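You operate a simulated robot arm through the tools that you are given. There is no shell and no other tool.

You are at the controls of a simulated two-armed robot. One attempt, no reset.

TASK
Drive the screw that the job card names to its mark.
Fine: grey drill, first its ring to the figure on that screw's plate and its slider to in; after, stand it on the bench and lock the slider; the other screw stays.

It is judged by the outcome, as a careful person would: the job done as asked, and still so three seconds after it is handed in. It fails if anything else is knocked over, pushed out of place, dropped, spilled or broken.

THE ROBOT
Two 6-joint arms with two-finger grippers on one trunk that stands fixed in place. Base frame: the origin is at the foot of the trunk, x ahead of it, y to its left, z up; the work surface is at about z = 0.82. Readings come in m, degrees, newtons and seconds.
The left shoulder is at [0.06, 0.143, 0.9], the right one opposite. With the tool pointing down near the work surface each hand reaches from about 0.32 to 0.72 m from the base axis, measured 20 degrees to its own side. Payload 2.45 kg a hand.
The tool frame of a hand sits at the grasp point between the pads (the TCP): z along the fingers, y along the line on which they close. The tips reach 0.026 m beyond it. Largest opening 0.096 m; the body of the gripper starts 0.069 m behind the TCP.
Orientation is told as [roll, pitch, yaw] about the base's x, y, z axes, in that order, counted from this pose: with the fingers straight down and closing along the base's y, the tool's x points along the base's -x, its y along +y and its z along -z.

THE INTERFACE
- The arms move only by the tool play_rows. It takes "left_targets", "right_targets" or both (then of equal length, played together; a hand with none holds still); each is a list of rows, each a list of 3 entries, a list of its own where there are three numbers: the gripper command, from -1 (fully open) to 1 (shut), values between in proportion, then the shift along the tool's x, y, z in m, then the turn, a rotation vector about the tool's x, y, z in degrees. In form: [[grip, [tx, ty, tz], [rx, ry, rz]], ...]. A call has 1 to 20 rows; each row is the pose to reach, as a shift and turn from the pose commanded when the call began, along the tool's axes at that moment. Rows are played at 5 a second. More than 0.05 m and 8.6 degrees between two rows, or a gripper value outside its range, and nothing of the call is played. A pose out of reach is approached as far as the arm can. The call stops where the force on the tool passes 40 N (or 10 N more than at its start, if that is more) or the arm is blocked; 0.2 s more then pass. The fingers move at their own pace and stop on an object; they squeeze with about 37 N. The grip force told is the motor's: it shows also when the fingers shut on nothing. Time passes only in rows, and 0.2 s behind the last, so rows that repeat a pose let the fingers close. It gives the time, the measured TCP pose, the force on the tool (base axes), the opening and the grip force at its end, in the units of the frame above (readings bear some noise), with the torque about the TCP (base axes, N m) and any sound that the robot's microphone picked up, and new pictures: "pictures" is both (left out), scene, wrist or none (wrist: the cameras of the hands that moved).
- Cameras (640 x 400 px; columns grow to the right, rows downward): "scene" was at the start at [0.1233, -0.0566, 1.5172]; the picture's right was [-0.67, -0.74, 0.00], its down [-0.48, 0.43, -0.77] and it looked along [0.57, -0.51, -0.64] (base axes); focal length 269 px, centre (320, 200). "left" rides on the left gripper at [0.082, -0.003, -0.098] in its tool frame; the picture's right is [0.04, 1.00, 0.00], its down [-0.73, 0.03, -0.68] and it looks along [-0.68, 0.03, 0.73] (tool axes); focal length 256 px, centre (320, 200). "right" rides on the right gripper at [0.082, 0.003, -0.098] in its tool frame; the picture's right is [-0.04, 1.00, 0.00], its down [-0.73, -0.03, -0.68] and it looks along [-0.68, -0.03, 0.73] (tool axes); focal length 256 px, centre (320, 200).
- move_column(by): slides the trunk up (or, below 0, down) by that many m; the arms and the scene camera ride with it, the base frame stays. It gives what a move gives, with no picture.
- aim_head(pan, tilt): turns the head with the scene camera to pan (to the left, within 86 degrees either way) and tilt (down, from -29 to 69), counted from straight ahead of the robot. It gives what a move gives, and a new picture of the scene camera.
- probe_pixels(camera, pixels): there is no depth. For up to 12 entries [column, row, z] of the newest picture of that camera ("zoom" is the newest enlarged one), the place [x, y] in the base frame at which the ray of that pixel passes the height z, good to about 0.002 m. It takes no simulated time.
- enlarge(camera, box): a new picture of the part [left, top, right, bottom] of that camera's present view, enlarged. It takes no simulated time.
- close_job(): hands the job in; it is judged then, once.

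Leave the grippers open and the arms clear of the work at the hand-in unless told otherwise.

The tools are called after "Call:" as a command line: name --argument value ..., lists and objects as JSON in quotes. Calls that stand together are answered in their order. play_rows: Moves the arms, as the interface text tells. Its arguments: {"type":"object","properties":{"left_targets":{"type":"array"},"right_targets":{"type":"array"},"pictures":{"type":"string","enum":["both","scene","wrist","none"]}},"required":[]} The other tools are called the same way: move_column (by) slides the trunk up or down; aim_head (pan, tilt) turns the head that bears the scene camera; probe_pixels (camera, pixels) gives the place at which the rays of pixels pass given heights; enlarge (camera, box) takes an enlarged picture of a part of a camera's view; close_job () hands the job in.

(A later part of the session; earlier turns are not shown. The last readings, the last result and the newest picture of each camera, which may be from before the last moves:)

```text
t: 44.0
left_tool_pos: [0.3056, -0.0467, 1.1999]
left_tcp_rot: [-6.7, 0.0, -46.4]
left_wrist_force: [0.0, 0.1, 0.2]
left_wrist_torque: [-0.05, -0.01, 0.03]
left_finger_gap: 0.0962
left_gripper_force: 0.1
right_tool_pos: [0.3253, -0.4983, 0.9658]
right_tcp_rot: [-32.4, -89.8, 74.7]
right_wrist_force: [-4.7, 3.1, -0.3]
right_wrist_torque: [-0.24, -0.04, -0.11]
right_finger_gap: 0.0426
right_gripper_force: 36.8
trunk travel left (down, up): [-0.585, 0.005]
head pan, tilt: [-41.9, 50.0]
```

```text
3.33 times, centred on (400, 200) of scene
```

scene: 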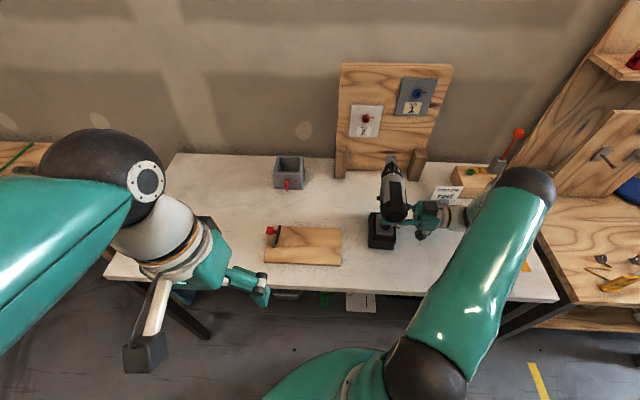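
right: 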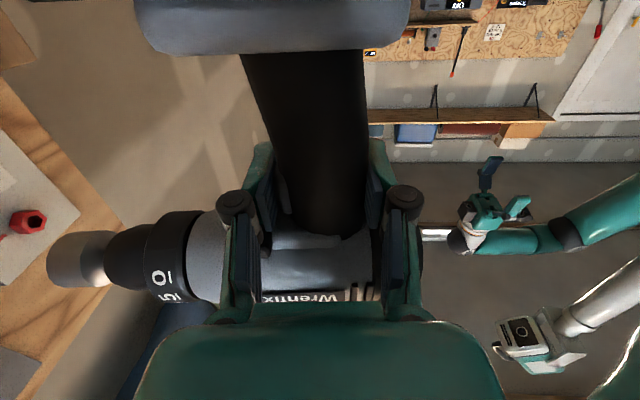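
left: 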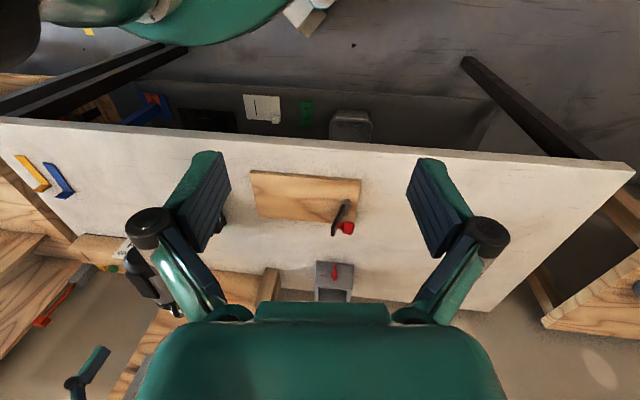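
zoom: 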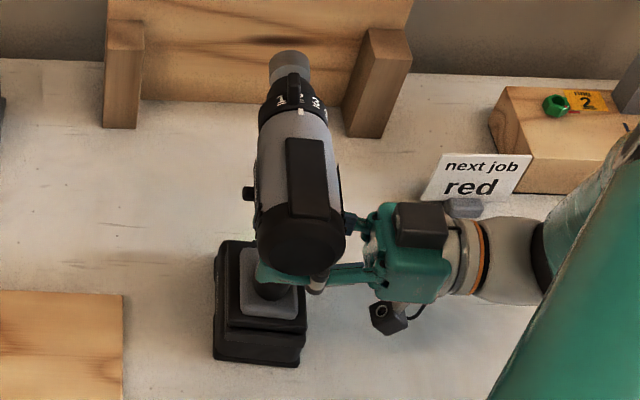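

Gripped at a gap of 0.043 m (trigger fully in). I lift the drill gently by 3 cm and check that it comes along level.

Call:
play_rows --right_targets '[[1, [-0.01, 0, 0], [0, 0, 0]], [1, [-0.02, 0, 0], [0, 0, 0]], [1, [-0.03, 0, 0], [0, 0, 0]], [1, [-0.03, 0, 0], [0, 0, 0]]]'

Call:
enlarge --camera "scene" --box '[350, 140, 450, 260]'

Call:
enlarge --camera "right" --box '[0, 180, 280, 360]'

```text
t: 45.0
left_tool_pos: [0.3052, -0.0479, 1.1998]
left_tcp_rot: [-6.7, 0.1, -46.4]
left_wrist_force: [0.9, -0.8, -1.2]
left_wrist_torque: [-0.01, 0.0, 0.0]
left_finger_gap: 0.0959
left_gripper_force: 0.0
right_tool_pos: [0.3239, -0.5009, 0.9955]
right_tcp_rot: [-3.7, -89.7, 45.7]
right_wrist_force: [0.0, 0.1, -13.7]
right_wrist_torque: [0.2, 0.24, -0.04]
right_finger_gap: 0.0417
right_gripper_force: 36.7
trunk travel left (down, up): [-0.585, 0.005]
head pan, tilt: [-41.9, 50.0]
```

scene: 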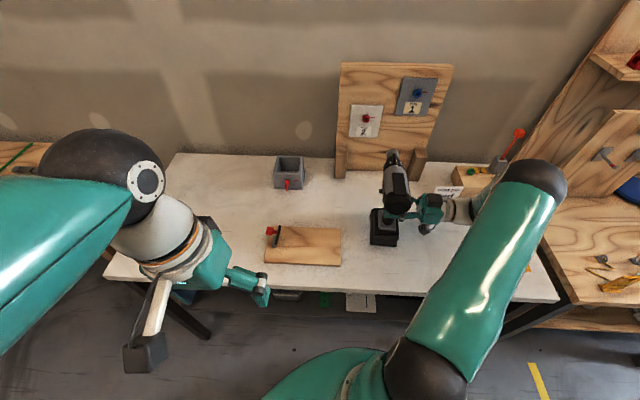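
right: 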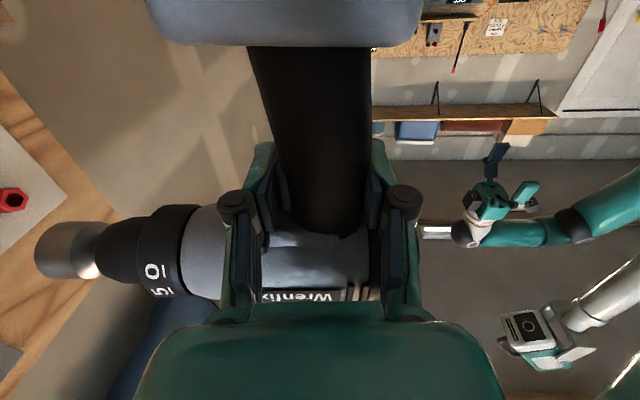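

```text
3.33 times, centred on (400, 200) of scene
```

zoom: 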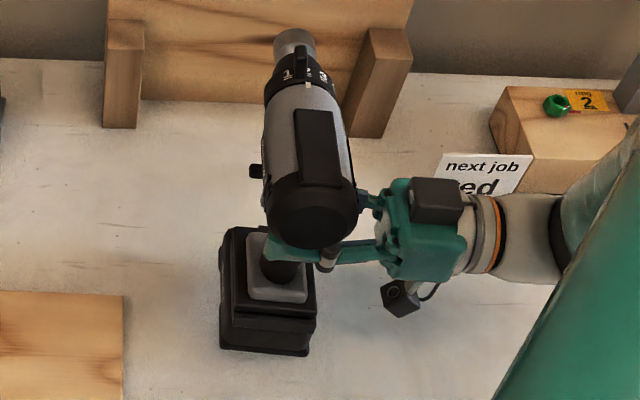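

```text
2.22 times, centred on (140, 270) of right
```

zoom: 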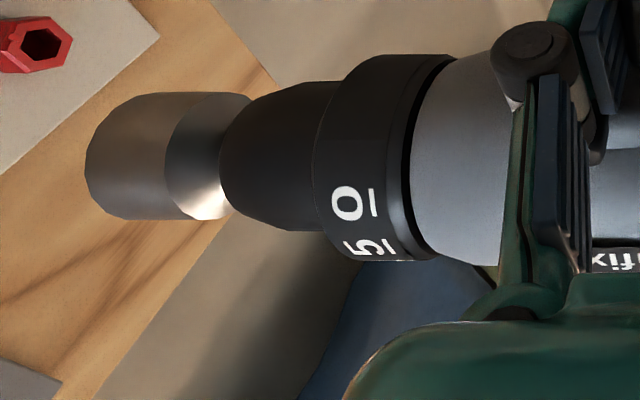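

The drill hangs in the grip (about 1.4 kg). I check whether the motor runs: let time pass with a hold row and compare the socket.

Call:
enlarge --camera "right" --box '[20, 205, 130, 290]'

Call:
play_rows --right_targets '[[1, [0, 0, 0], [0, 0, 0]]]' --pictures "wrist"

Call:
enlarge --camera "right" --box '[20, 205, 130, 290]'

```text
4.71 times, centred on (75, 248) of right
```

zoom: 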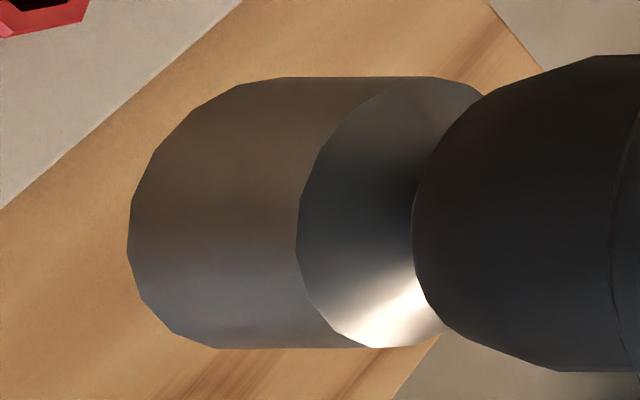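

```text
t: 45.4
left_tool_pos: [0.3076, -0.0471, 1.2003]
left_tcp_rot: [-6.7, 0.1, -46.4]
left_wrist_force: [0.1, -0.2, 0.2]
left_wrist_torque: [0.03, 0.01, -0.01]
left_finger_gap: 0.0964
left_gripper_force: 0.1
right_tool_pos: [0.3252, -0.5021, 0.9952]
right_tcp_rot: [-11.7, -89.7, 53.7]
right_wrist_force: [-0.4, -0.2, -13.7]
right_wrist_torque: [0.22, 0.19, 0.0]
right_finger_gap: 0.0419
right_gripper_force: 37.1
trunk travel left (down, up): [-0.585, 0.005]
head pan, tilt: [-41.9, 50.0]
```

right: 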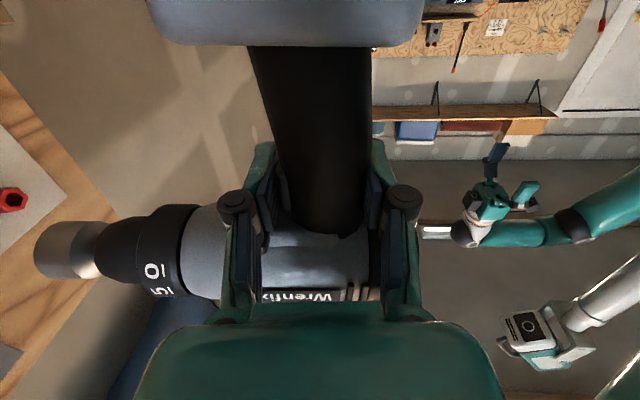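

```text
4.71 times, centred on (75, 248) of right
```

zoom: 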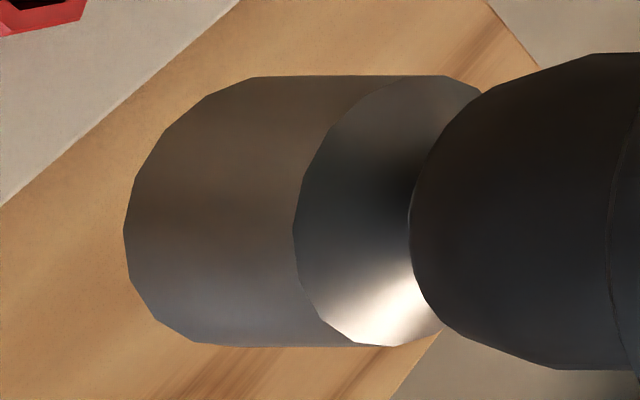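

The socket's facets changed between frames: the motor is running. Now I measure how the drill sits in the hand; zoom in the scene.

Call:
enlarge --camera "scene" --box '[365, 140, 425, 180]'

Call:
enlarge --camera "scene" --box '[365, 170, 425, 250]'

Call:
enlarge --camera "right" --box '[20, 170, 260, 330]'

```text
10.00 times, centred on (395, 160) of scene
```

zoom: 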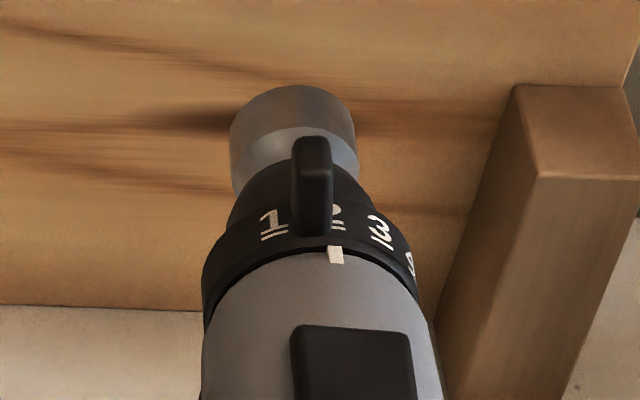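

```text
5.00 times, centred on (395, 210) of scene
```

zoom: 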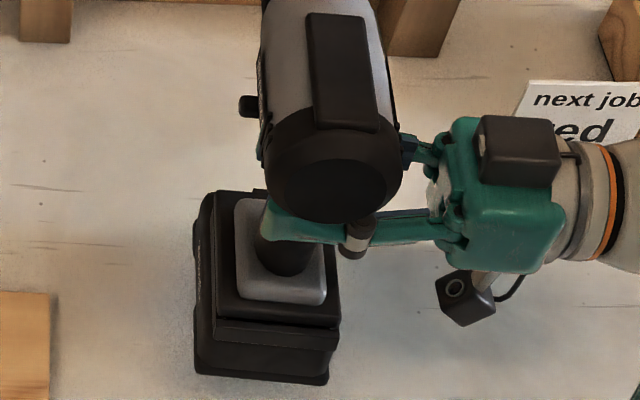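

```text
2.50 times, centred on (140, 250) of right
```

zoom: 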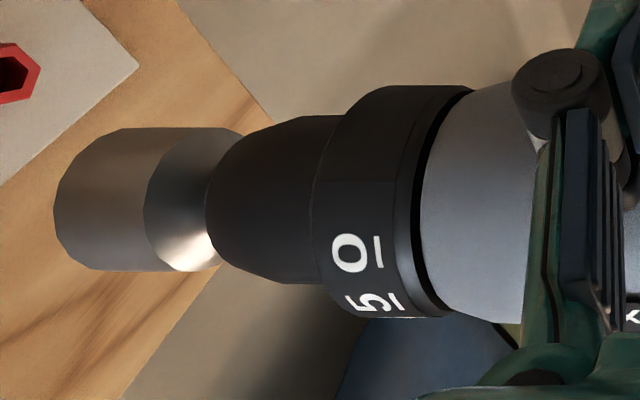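

Call:
probe_pixels --camera "scene" --pixels '[[396.6, 165, 1.078], [392.3, 148.8, 1.06], [398.4, 173.2, 1.088], [400.7, 195.8, 1.0925], [365.5, 118, 1.06], [365.5, 118, 1.07]]'

Call:
probe_pixels --camera "right" --pixels '[[55.5, 250.1, 1.044], [194.8, 251.2, 1.049], [55.5, 250.1, 1.05], [194.8, 251.2, 1.055]]'

```text
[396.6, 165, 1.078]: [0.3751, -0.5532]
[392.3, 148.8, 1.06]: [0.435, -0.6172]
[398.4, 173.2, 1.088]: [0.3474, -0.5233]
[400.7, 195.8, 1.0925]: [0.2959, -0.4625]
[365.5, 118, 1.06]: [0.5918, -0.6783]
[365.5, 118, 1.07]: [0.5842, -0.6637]
```

```text
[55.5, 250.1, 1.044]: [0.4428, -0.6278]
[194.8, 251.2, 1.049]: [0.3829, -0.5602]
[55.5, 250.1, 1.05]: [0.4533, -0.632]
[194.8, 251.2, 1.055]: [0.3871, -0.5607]
```

The drill hangs about 3° nose-down with heading about -48.5°; the socket tip is at (0.4365,-0.6235,1.040). I correct pitch (+3.3°) and yaw (+3.2°) and bring the tip to 3 cm in front of the red screw's head.

Call:
play_rows --right_targets '[[1, [-0.012, 0, 0], [0, 0, -0.8]], [1, [-0.0156, -0.02, 0.0135], [-0.8, 0, -1.6]], [1, [-0.0156, -0.04, 0.027], [-1.6, 0, -2.4]], [1, [-0.0156, -0.06, 0.0406], [-2.4, 0, -3.3]], [1, [-0.0156, -0.08, 0.054], [-3.2, 0, -3.3]], [1, [-0.0156, -0.0988, 0.0677], [-3.2, 0, -3.3]], [1, [-0.0156, -0.0988, 0.0677], [-3.2, 0, -3.3]]]'

```text
t: 47.0
left_tool_pos: [0.3066, -0.0487, 1.2004]
left_tcp_rot: [-6.7, 0.1, -46.4]
left_wrist_force: [-0.2, 0.1, -0.4]
left_wrist_torque: [0.05, 0.01, -0.02]
left_finger_gap: 0.096
left_gripper_force: 0.0
right_tool_pos: [0.4404, -0.5291, 1.0099]
right_tcp_rot: [-83.1, -86.7, 128.6]
right_wrist_force: [-0.5, -0.6, -13.3]
right_wrist_torque: [0.21, 0.29, -0.02]
right_finger_gap: 0.0415
right_gripper_force: 36.8
trunk travel left (down, up): [-0.585, 0.005]
head pan, tilt: [-41.9, 50.0]
```

scene: 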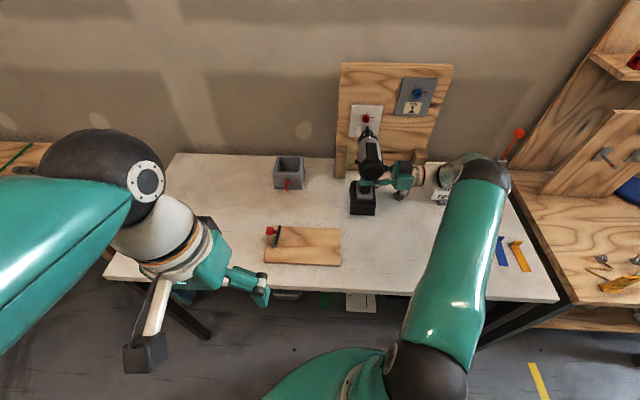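
right: 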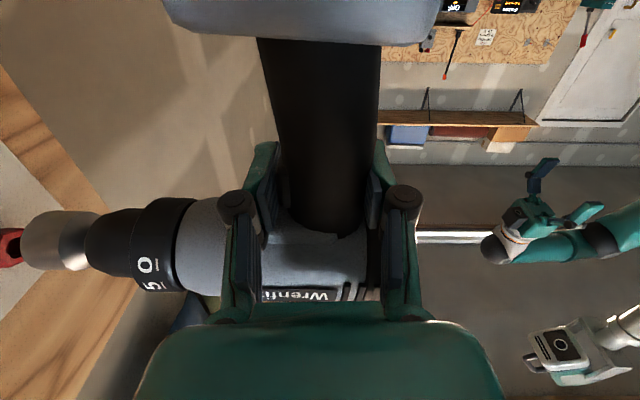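

Reached. I zoom in both cameras to see the alignment of socket and screw.

Call:
enlarge --camera "right" --box '[0, 190, 160, 300]'

Call:
enlarge --camera "scene" --box '[340, 95, 400, 165]'

Call:
enlarge --camera "scene" --box '[335, 120, 425, 225]'

```text
3.64 times, centred on (80, 245) of right
```

zoom: 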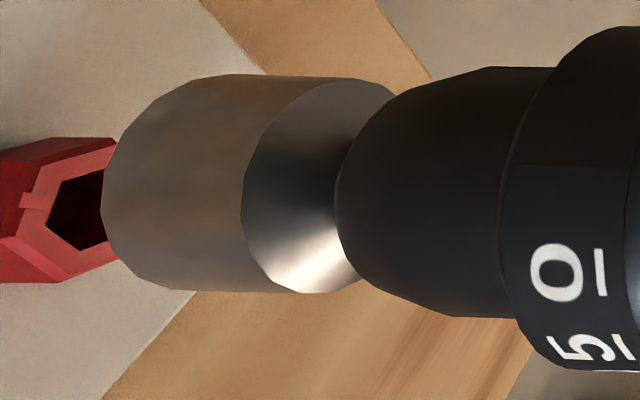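

```text
5.71 times, centred on (370, 130) of scene
```

zoom: 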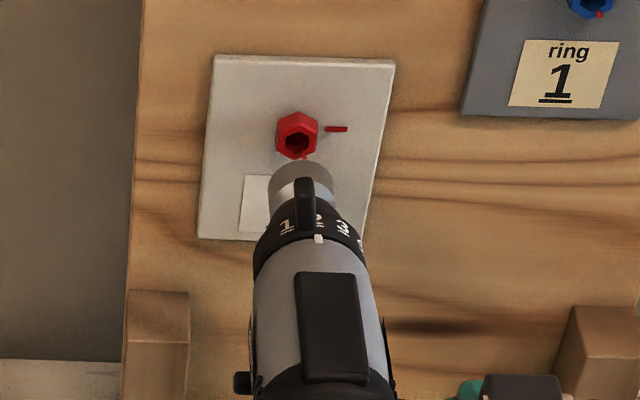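

```text
3.81 times, centred on (380, 172) of scene
```

zoom: 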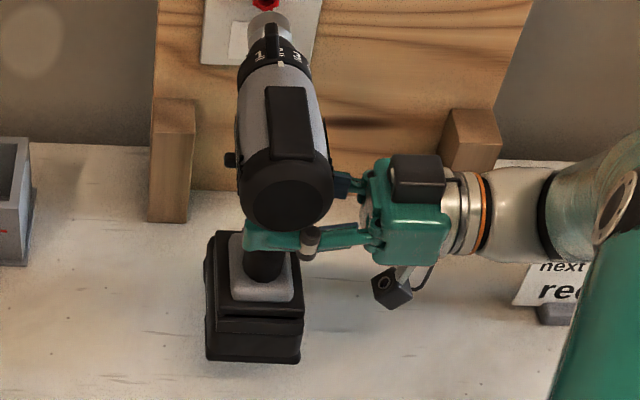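

Call:
probe_pixels --camera "scene" --pixels '[[366.8, 123.3, 1.081], [369.8, 136.7, 1.0935], [371.2, 143.1, 1.102], [375.1, 161.5, 1.102], [366, 120, 1.065], [366, 120, 1.07], [369.8, 136.7, 1.0885], [371.2, 143.1, 1.097], [375.1, 161.5, 1.097]]'

Call:
probe_pixels --camera "right" --pixels '[[48.4, 240.5, 1.06], [48.4, 240.5, 1.065], [81.4, 240.7, 1.06], [15, 248.3, 1.06], [15, 248.3, 1.065], [15, 248.3, 1.07]]'

Call:
enlarge --camera "scene" --box '[350, 105, 385, 145]'

Call:
enlarge --camera "right" --box '[0, 205, 70, 285]'

```text
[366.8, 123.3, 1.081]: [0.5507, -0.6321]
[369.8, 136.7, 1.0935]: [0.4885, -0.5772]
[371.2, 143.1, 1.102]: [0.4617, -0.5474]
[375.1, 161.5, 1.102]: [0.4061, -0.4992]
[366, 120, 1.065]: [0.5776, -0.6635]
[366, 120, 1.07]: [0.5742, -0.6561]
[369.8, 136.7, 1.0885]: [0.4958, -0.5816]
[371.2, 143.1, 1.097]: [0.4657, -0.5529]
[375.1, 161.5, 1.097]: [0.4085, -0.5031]
```

```text
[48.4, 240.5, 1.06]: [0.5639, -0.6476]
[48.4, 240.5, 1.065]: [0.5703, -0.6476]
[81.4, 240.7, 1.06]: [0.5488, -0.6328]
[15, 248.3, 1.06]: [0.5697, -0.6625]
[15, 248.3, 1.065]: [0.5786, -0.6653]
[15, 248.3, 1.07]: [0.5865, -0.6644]
```

```text
10.00 times, centred on (368, 125) of scene
```

zoom: 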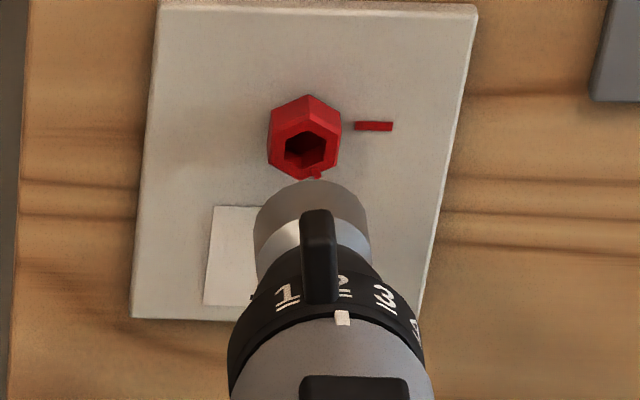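

```text
5.00 times, centred on (35, 245) of right
```

zoom: 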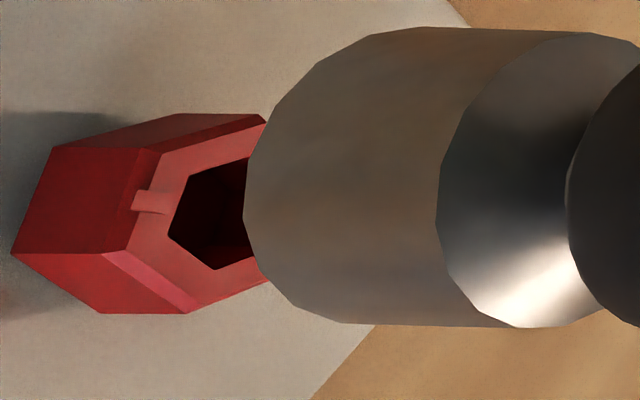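

The tip seems about 6 mm low and 1–2 mm left. I measure the drill's pitch again from the right camera.

Call:
enlarge --camera "right" --box '[0, 180, 240, 310]'

Call:
enlarge --camera "scene" --box '[345, 115, 395, 165]'

```text
2.67 times, centred on (120, 245) of right
```

zoom: 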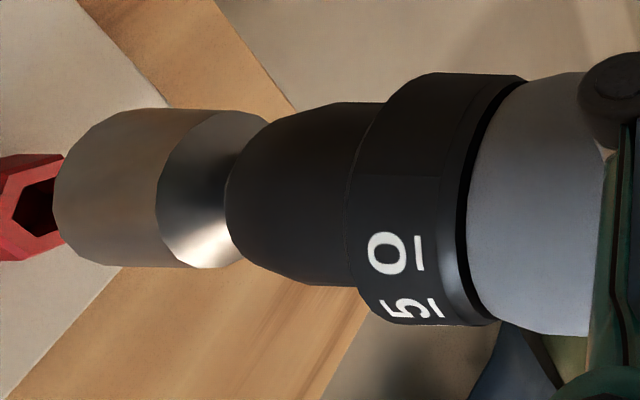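

```text
8.00 times, centred on (370, 140) of scene
```

zoom: 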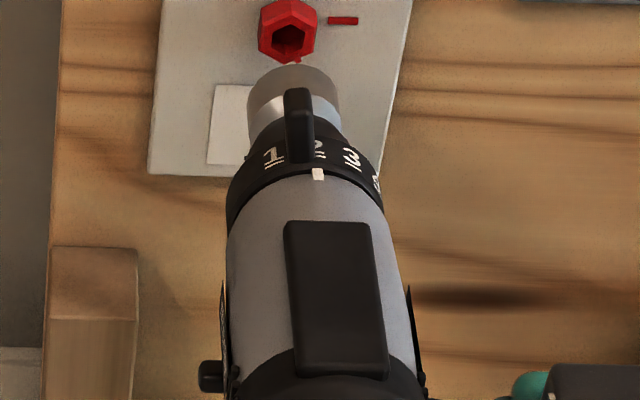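

The drill has settled in the grip (nose about 4.5° down relative to the hand, flush with the handle's slope). I pitch up 1.7° more, raise 1.5 mm, shift 1.4 mm right, wait a moment and measure again.

Call:
play_rows --right_targets '[[1, [-0.0008, 0, -0.0007], [0, 0, -0.9]], [1, [-0.0015, 0, -0.0014], [0, 0, -1.7]], [1, [-0.0015, 0, -0.0014], [0, 0, -1.7]], [1, [-0.0015, 0, -0.0014], [0, 0, -1.7]]]'

Call:
enlarge --camera "right" --box '[0, 180, 240, 310]'

Call:
enlarge --camera "scene" --box '[345, 105, 395, 155]'

```text
t: 48.0
left_tool_pos: [0.3068, -0.0469, 1.1998]
left_tcp_rot: [-6.7, 0.1, -46.4]
left_wrist_force: [0.2, 0.2, 1.2]
left_wrist_torque: [-0.03, -0.01, -0.04]
left_finger_gap: 0.0962
left_gripper_force: 0.0
right_tool_pos: [0.4407, -0.5312, 1.0121]
right_tcp_rot: [-85.3, -84.9, 130.7]
right_wrist_force: [-0.2, 0.4, -13.5]
right_wrist_torque: [0.22, 0.25, -0.01]
right_finger_gap: 0.0421
right_gripper_force: 37.1
trunk travel left (down, up): [-0.585, 0.005]
head pan, tilt: [-41.9, 50.0]
```

scene: 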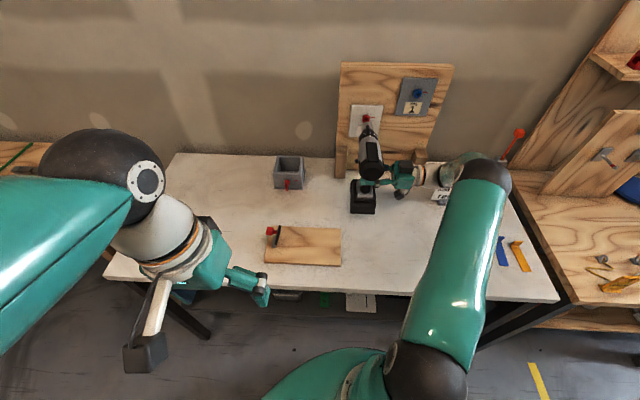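
right: 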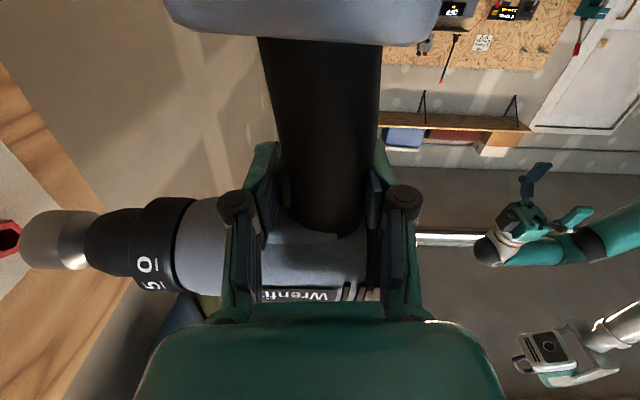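

```text
2.67 times, centred on (120, 245) of right
```

zoom: 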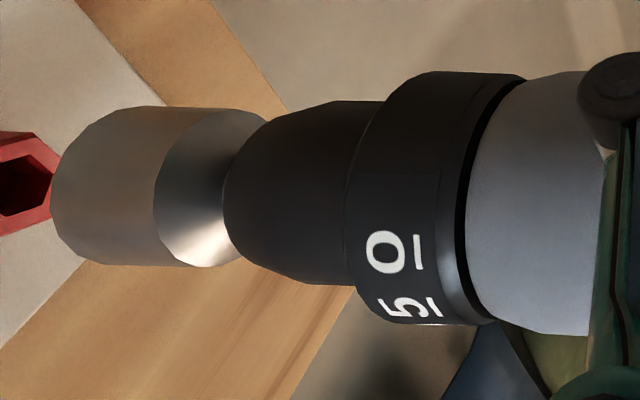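

```text
8.00 times, centred on (370, 130) of scene
```

zoom: 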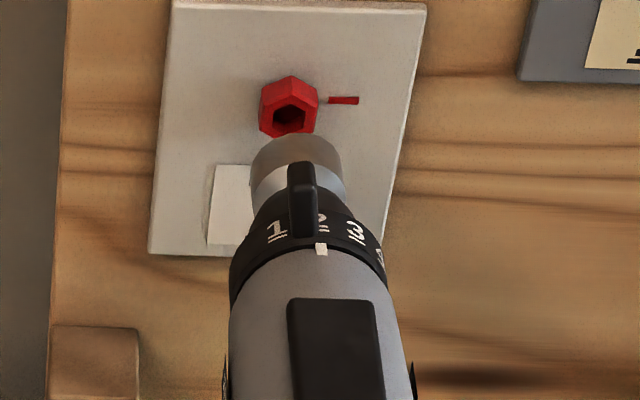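

The grip is now steady. I probe tip and index again.

Call:
probe_pixels --camera "scene" --pixels '[[367.1, 121.9, 1.0813], [367.1, 121.9, 1.0763], [370.1, 136, 1.0935], [370.1, 136, 1.0885], [366.5, 118.8, 1.065]]'

Call:
probe_pixels --camera "right" --pixels '[[49, 239.6, 1.065], [49, 239.6, 1.06], [7, 240.1, 1.065], [7, 240.1, 1.06]]'

Call:
enlarge --camera "right" --box '[0, 205, 70, 285]'

```text
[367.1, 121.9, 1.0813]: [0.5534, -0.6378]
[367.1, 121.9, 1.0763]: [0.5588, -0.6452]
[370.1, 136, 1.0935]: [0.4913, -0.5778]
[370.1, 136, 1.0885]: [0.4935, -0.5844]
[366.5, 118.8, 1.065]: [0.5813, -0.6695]
```

```text
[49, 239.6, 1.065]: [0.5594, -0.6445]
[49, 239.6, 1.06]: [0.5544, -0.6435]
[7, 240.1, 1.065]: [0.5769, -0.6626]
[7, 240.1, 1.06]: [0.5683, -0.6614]
```

```text
5.00 times, centred on (35, 245) of right
```

zoom: 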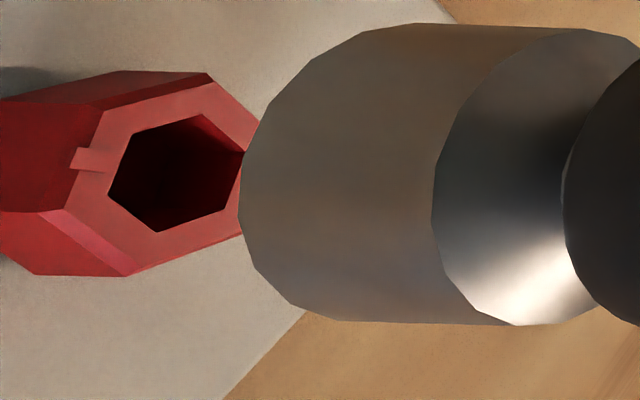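

The tip is 2.5 cm from the head and nearly on axis; the screw is about 1.5 mm above the axis line. I raise 1.5 mm and advance 1.8 cm, staying just short of contact.

Call:
play_rows --right_targets '[[1, [-0.0015, -0.0001, 0], [0, 0, 0]], [1, [-0.0006, -0.0101, 0], [0, 0, 0]], [1, [0.0001, -0.018, 0], [0, 0, 0]]]'

Call:
enlarge --camera "right" --box '[0, 205, 70, 285]'

Call:
enlarge --camera "scene" --box '[345, 95, 395, 145]'

```text
t: 48.8
left_tool_pos: [0.3083, -0.0474, 1.2005]
left_tcp_rot: [-6.8, 0.2, -46.5]
left_wrist_force: [0.4, 0.0, 0.4]
left_wrist_torque: [0.02, 0.01, 0.0]
left_finger_gap: 0.0958
left_gripper_force: 0.1
right_tool_pos: [0.455, -0.5424, 1.0127]
right_tcp_rot: [-85.7, -85.0, 131.0]
right_wrist_force: [0.7, -0.2, -13.6]
right_wrist_torque: [0.23, 0.24, -0.02]
right_finger_gap: 0.0419
right_gripper_force: 37.2
trunk travel left (down, up): [-0.585, 0.005]
head pan, tilt: [-41.9, 50.0]
```

scene: 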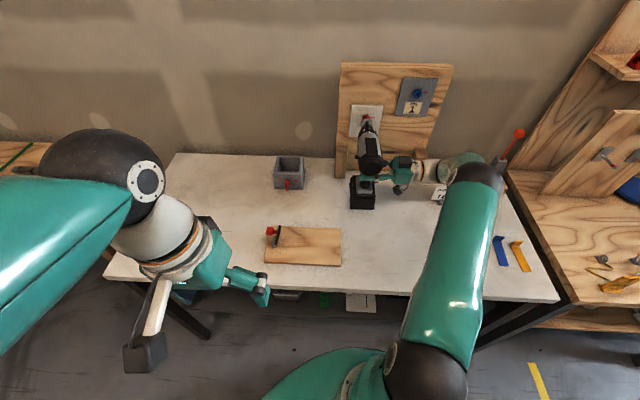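
right: 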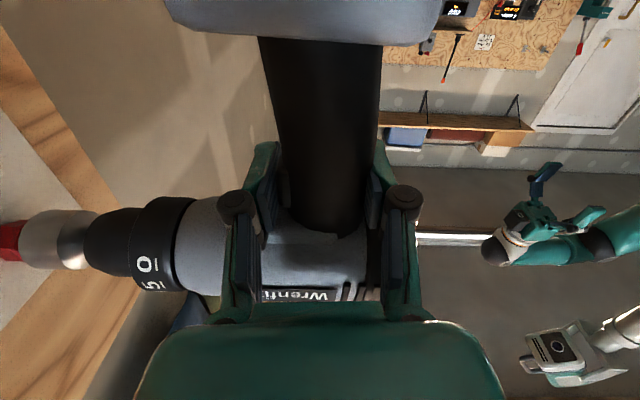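

```text
5.00 times, centred on (35, 245) of right
```

zoom: 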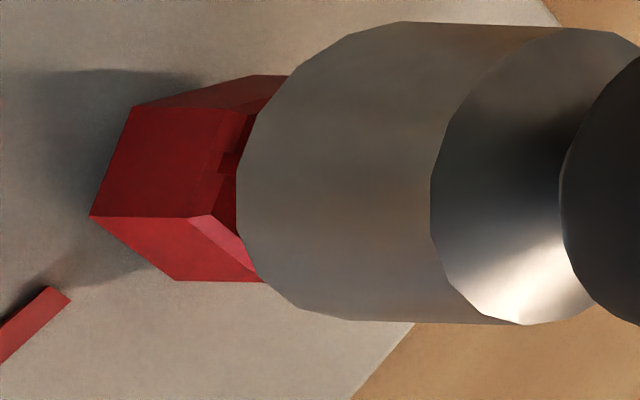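

```text
8.00 times, centred on (370, 120) of scene
```

zoom: 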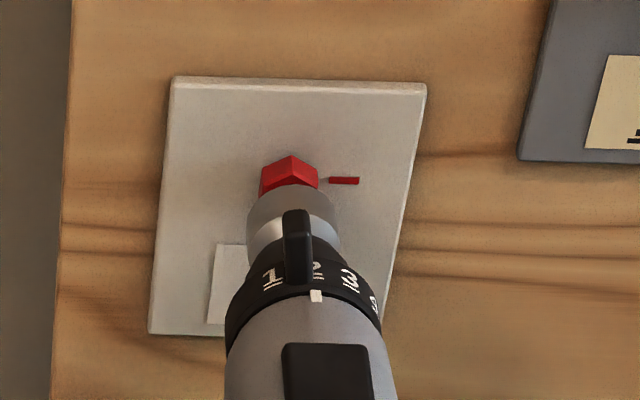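

Well lined up. I advance gently toward the head in small steps and watch force and sound.

Call:
play_rows --right_targets '[[1, [0.0002, -0.003, 0], [0, 0, 0]], [1, [0.0005, -0.006, 0], [0, 0, 0]]]'

Call:
enlarge --camera "right" --box '[0, 205, 70, 285]'

Call:
enlarge --camera "scene" --box '[345, 95, 395, 145]'

```text
t: 49.4
left_tool_pos: [0.3071, -0.0459, 1.2009]
left_tcp_rot: [-6.7, 0.3, -46.3]
left_wrist_force: [-0.3, 1.0, -0.8]
left_wrist_torque: [-0.03, 0.02, 0.0]
left_finger_gap: 0.096
left_gripper_force: 0.1
right_tool_pos: [0.4583, -0.5466, 1.0119]
right_tcp_rot: [-85.4, -85.0, 130.8]
right_wrist_force: [0.6, 0.5, -13.6]
right_wrist_torque: [0.18, 0.29, -0.01]
right_finger_gap: 0.0419
right_gripper_force: 37.4
trunk travel left (down, up): [-0.585, 0.005]
head pan, tilt: [-41.9, 50.0]
```

scene: 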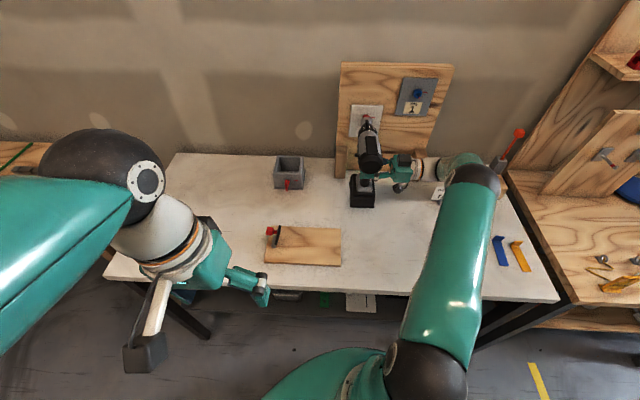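
right: 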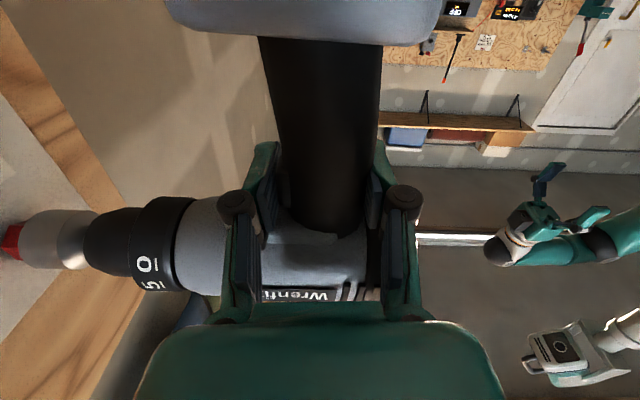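

```text
5.00 times, centred on (35, 245) of right
```

zoom: 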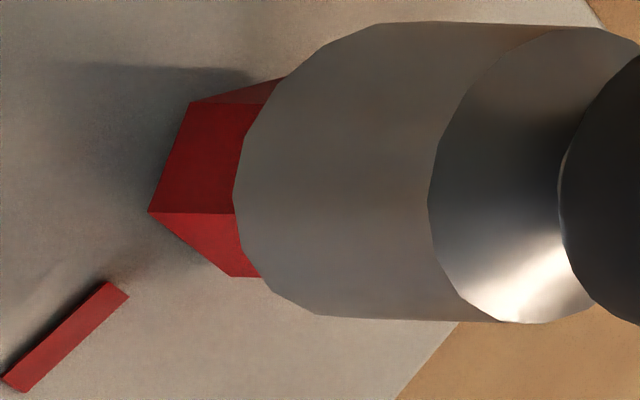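

```text
8.00 times, centred on (370, 120) of scene
```

zoom: 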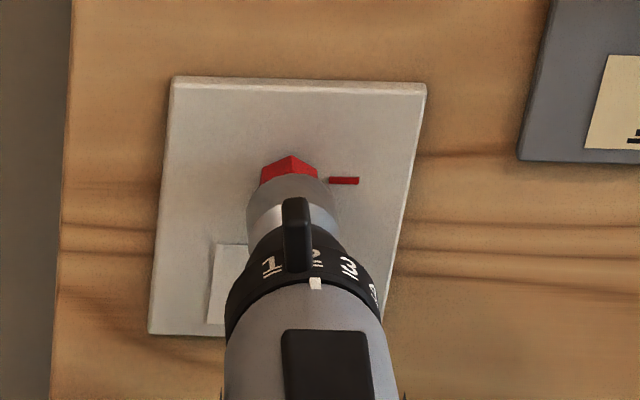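

No contact force yet. I advance further in 2 mm steps.

Call:
play_rows --right_targets '[[1, [0.0002, -0.002, 0], [0, 0, 0]], [1, [0.0003, -0.004, 0], [0, 0, 0]]]'

Call:
enlarge --camera "right" --box '[0, 205, 70, 285]'

Call:
enlarge --camera "scene" --box '[345, 95, 395, 145]'

```text
t: 50.0
left_tool_pos: [0.3077, -0.0477, 1.2011]
left_tcp_rot: [-6.6, 0.2, -46.4]
left_wrist_force: [-0.1, 0.7, -0.3]
left_wrist_torque: [0.0, -0.01, 0.03]
left_finger_gap: 0.0962
left_gripper_force: 0.1
right_tool_pos: [0.4615, -0.5487, 1.0137]
right_tcp_rot: [-85.5, -84.9, 130.8]
right_wrist_force: [0.6, -0.1, -12.8]
right_wrist_torque: [0.22, 0.24, -0.01]
right_finger_gap: 0.0421
right_gripper_force: 36.2
trunk travel left (down, up): [-0.585, 0.005]
head pan, tilt: [-41.9, 50.0]
```

scene: 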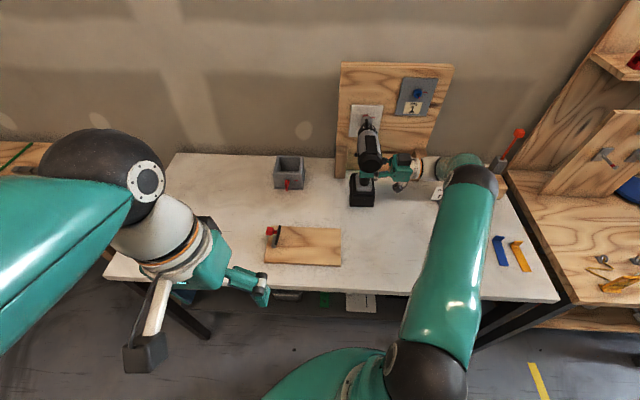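
right: 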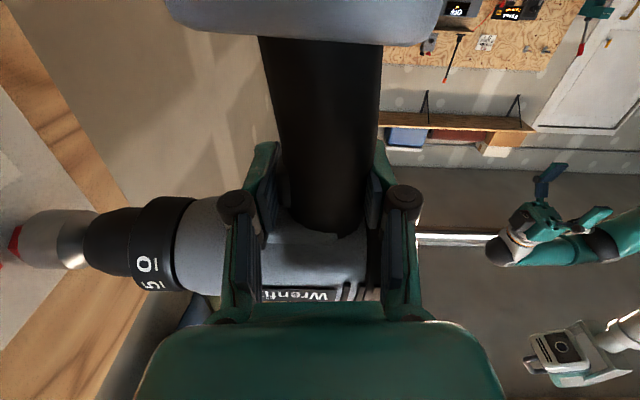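

```text
5.00 times, centred on (35, 245) of right
```

zoom: 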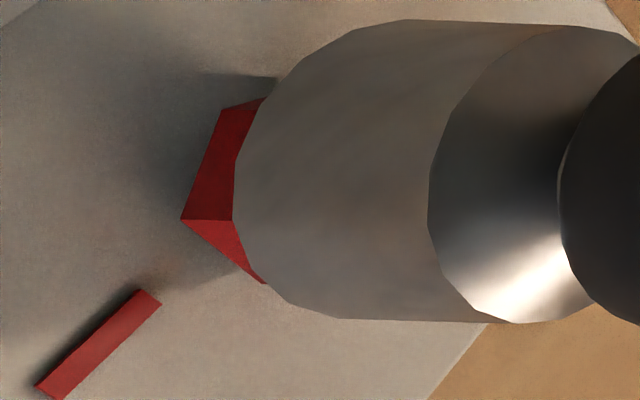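

```text
8.00 times, centred on (370, 120) of scene
```

zoom: 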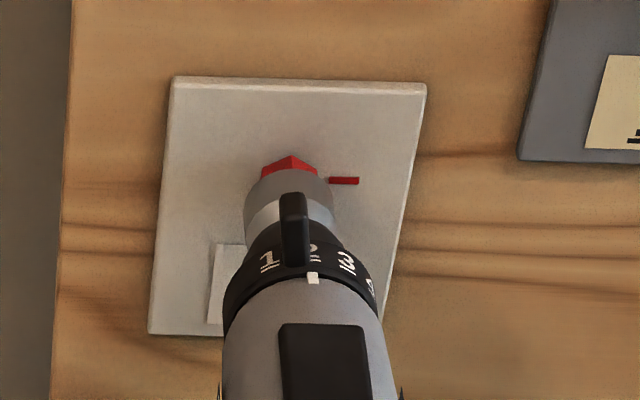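

The head goes into the socket with no side force; the screw has not turned yet. I go on in 2 mm steps.

Call:
play_rows --right_targets '[[1, [0.0002, -0.002, 0], [0, 0, 0]], [1, [0.0003, -0.004, 0], [0, 0, 0]]]'

Call:
enlarge --camera "right" --box '[0, 205, 70, 285]'

Call:
enlarge --camera "scene" --box '[345, 95, 395, 145]'

```text
t: 50.6
left_tool_pos: [0.3074, -0.0477, 1.2001]
left_tcp_rot: [-6.7, 0.2, -46.3]
left_wrist_force: [-0.3, 0.0, 1.4]
left_wrist_torque: [0.02, -0.02, 0.0]
left_finger_gap: 0.0957
left_gripper_force: 0.1
right_tool_pos: [0.4649, -0.5525, 1.0125]
right_tcp_rot: [-85.4, -84.9, 130.8]
right_wrist_force: [-0.9, 2.0, -11.3]
right_wrist_torque: [-0.36, -0.16, 0.32]
right_finger_gap: 0.0423
right_gripper_force: 36.5
trunk travel left (down, up): [-0.585, 0.005]
head pan, tilt: [-41.9, 50.0]
```

scene: 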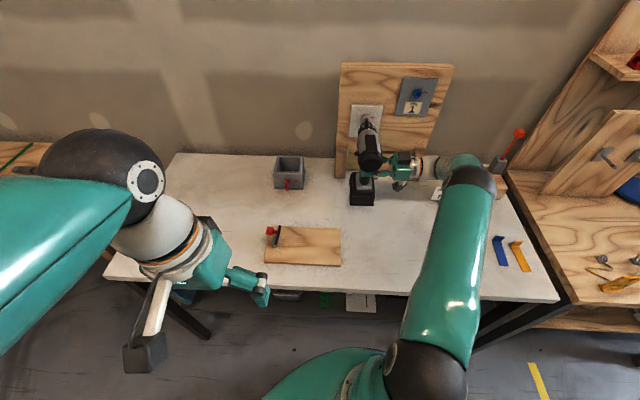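
right: 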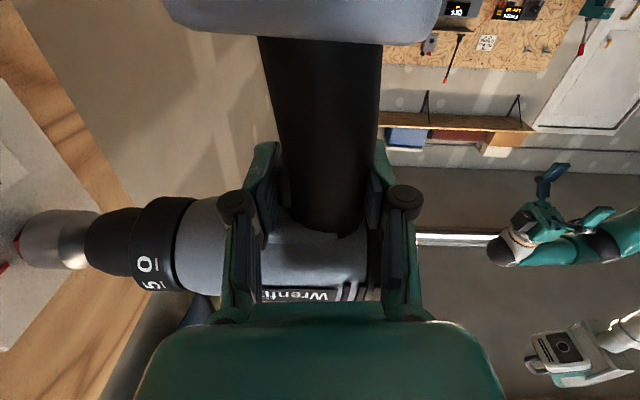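

```text
5.00 times, centred on (35, 245) of right
```

zoom: 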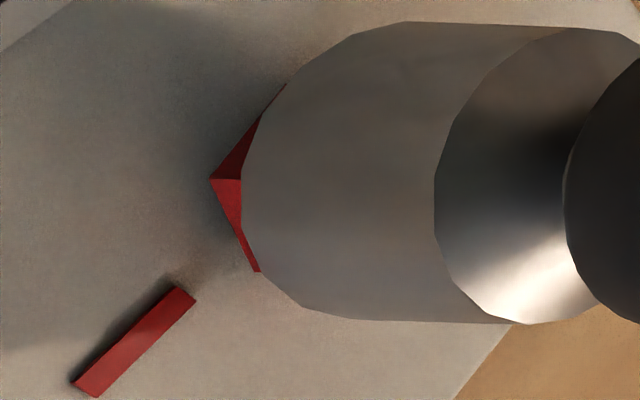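

```text
8.00 times, centred on (370, 120) of scene
```

zoom: 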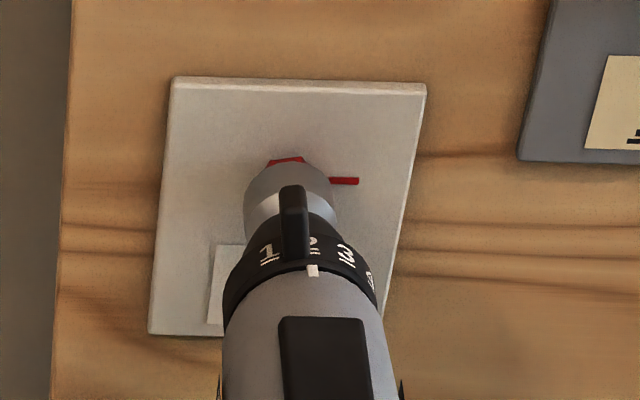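

The screw has begun to turn (hex corner moved; reaction torque is negative about the drill axis, as for "in"/clockwise). I hold there with 1 mm more feed and let it run a moment.

Call:
play_rows --right_targets '[[1, [0.0001, -0.001, 0], [0, 0, 0]], [1, [0.0001, -0.001, 0], [0, 0, 0]]]'

Call:
enlarge --camera "right" --box '[0, 205, 70, 285]'

Call:
enlarge --camera "scene" --box '[345, 95, 395, 145]'

```text
t: 51.2
left_tool_pos: [0.3065, -0.0472, 1.2004]
left_tcp_rot: [-6.6, 0.0, -46.4]
left_wrist_force: [0.2, 0.3, 0.8]
left_wrist_torque: [-0.03, -0.05, 0.01]
left_finger_gap: 0.0962
left_gripper_force: 0.1
right_tool_pos: [0.4654, -0.5527, 1.0128]
right_tcp_rot: [-85.3, -85.0, 130.7]
right_wrist_force: [0.3, -0.3, -11.4]
right_wrist_torque: [0.17, 0.19, 0.01]
right_finger_gap: 0.0422
right_gripper_force: 37.3
trunk travel left (down, up): [-0.585, 0.005]
head pan, tilt: [-41.9, 50.0]
```

scene: 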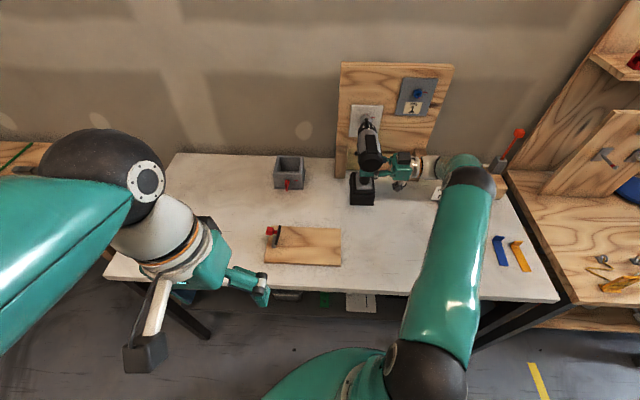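
right: 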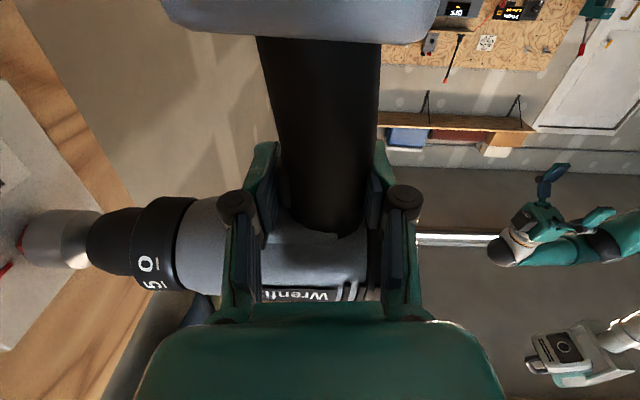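

```text
5.00 times, centred on (35, 245) of right
```

zoom: 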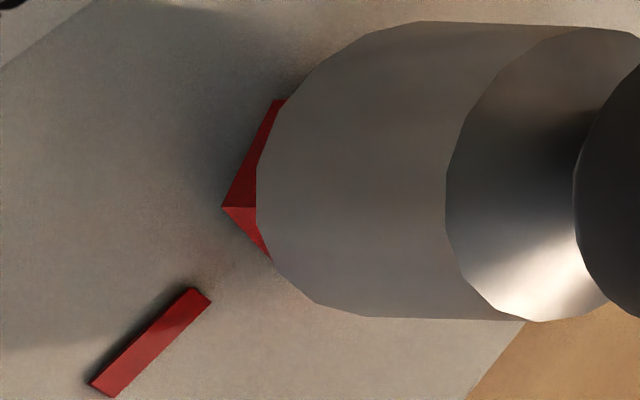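

```text
8.00 times, centred on (370, 120) of scene
```

zoom: 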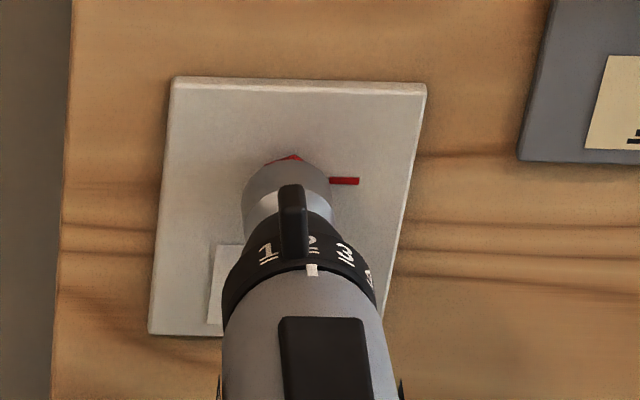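

It is turning. I hold on and let it run; no clicks heard yet.

Call:
play_rows --right_targets '[[1, [0, 0, 0], [0, 0, 0]], [1, [0, 0, 0], [0, 0, 0]]]' --pictures "wrist"

Call:
enlarge --camera "right" --box '[0, 205, 70, 285]'

Call:
enlarge --camera "scene" --box '[355, 105, 385, 130]'

```text
t: 51.8
left_tool_pos: [0.3069, -0.0474, 1.201]
left_tcp_rot: [-6.7, 0.1, -46.4]
left_wrist_force: [-0.7, -0.6, 0.7]
left_wrist_torque: [-0.02, -0.05, 0.03]
left_finger_gap: 0.0962
left_gripper_force: 0.1
right_tool_pos: [0.4658, -0.5534, 1.0125]
right_tcp_rot: [-85.3, -84.9, 130.7]
right_wrist_force: [-0.6, 1.4, -11.0]
right_wrist_torque: [0.1, 0.11, 0.0]
right_finger_gap: 0.0422
right_gripper_force: 37.0
trunk travel left (down, up): [-0.585, 0.005]
head pan, tilt: [-41.9, 50.0]
```

right: 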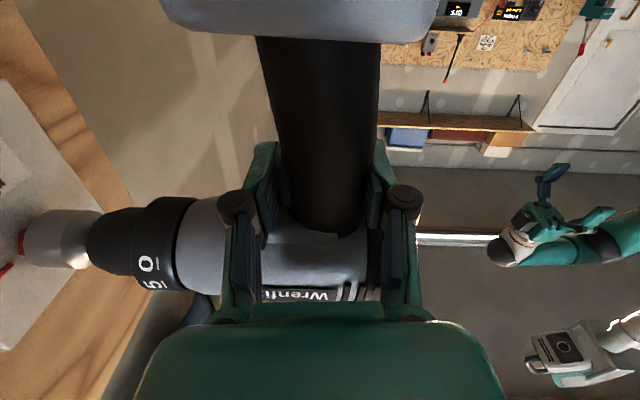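

```text
5.00 times, centred on (35, 245) of right
```

zoom: 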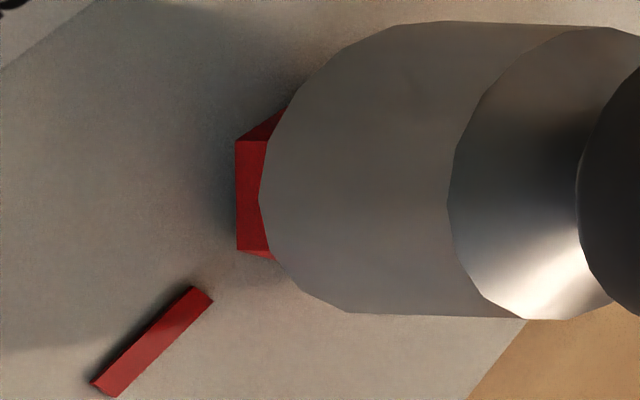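

```text
16.00 times, centred on (370, 118) of scene
```

zoom: 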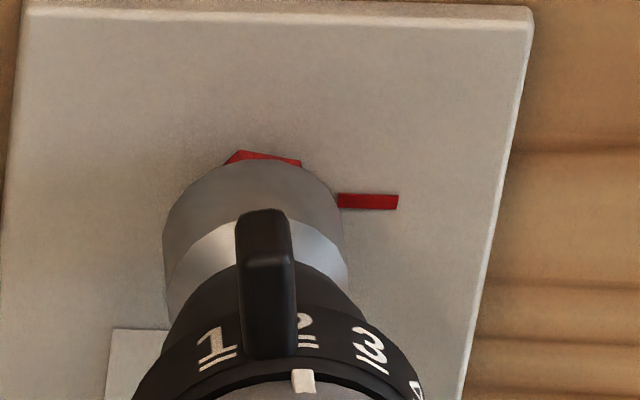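

Call:
play_rows --right_targets '[[1, [0, 0, 0], [0, 0, 0]]]' --pictures "wrist"

Call:
enlarge --camera "right" --box '[0, 205, 70, 285]'

Call:
play_rows --right_targets '[[1, [0, 0, 0], [0, 0, 0]]]' --pictures "wrist"

Call:
enlarge --camera "right" --box '[0, 205, 70, 285]'

```text
t: 52.2
left_tool_pos: [0.3071, -0.048, 1.1997]
left_tcp_rot: [-6.7, 0.2, -46.4]
left_wrist_force: [0.2, -0.2, -0.1]
left_wrist_torque: [-0.01, -0.02, 0.02]
left_finger_gap: 0.0961
left_gripper_force: 0.1
right_tool_pos: [0.4645, -0.552, 1.0122]
right_tcp_rot: [-85.3, -84.9, 130.7]
right_wrist_force: [-0.8, 0.3, -12.6]
right_wrist_torque: [0.09, 0.1, 0.0]
right_finger_gap: 0.0422
right_gripper_force: 36.7
trunk travel left (down, up): [-0.585, 0.005]
head pan, tilt: [-41.9, 50.0]
```

right: 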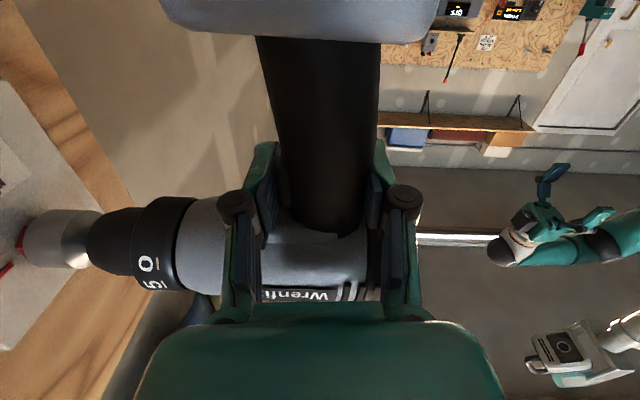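

```text
5.00 times, centred on (35, 245) of right
```

zoom: 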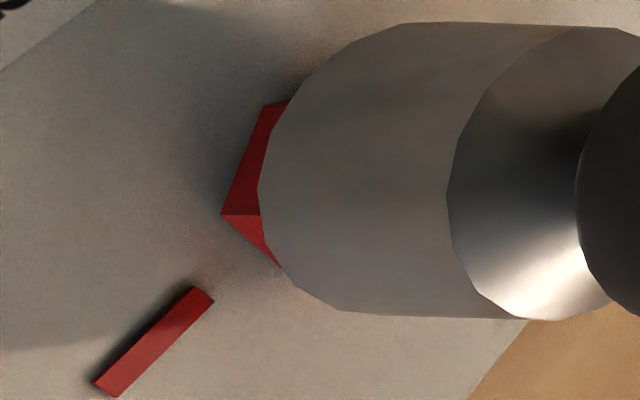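

```text
t: 52.6
left_tool_pos: [0.3071, -0.0468, 1.1996]
left_tcp_rot: [-6.7, 0.2, -46.5]
left_wrist_force: [-0.4, 0.6, 0.5]
left_wrist_torque: [0.01, 0.0, 0.0]
left_finger_gap: 0.096
left_gripper_force: 0.2
right_tool_pos: [0.4658, -0.5539, 1.0129]
right_tcp_rot: [-85.2, -85.0, 130.7]
right_wrist_force: [1.8, -0.3, -12.4]
right_wrist_torque: [0.17, 0.25, 0.01]
right_finger_gap: 0.0419
right_gripper_force: 37.2
trunk travel left (down, up): [-0.585, 0.005]
head pan, tilt: [-41.9, 50.0]
```

right: 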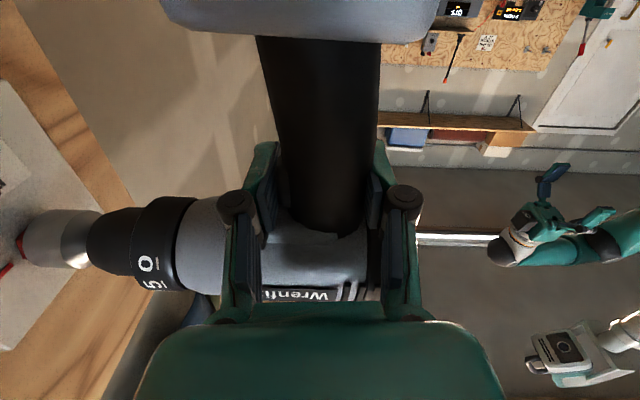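

```text
5.00 times, centred on (35, 245) of right
```

zoom: 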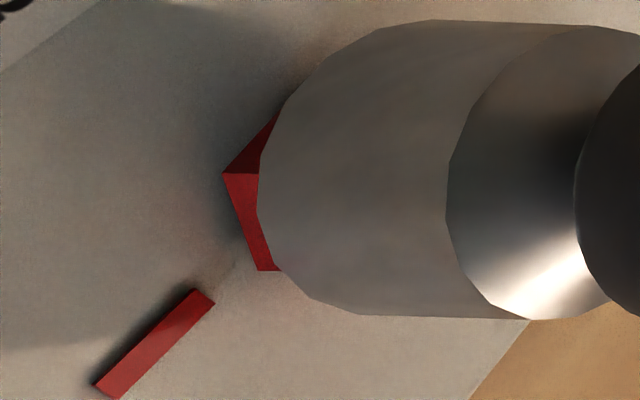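

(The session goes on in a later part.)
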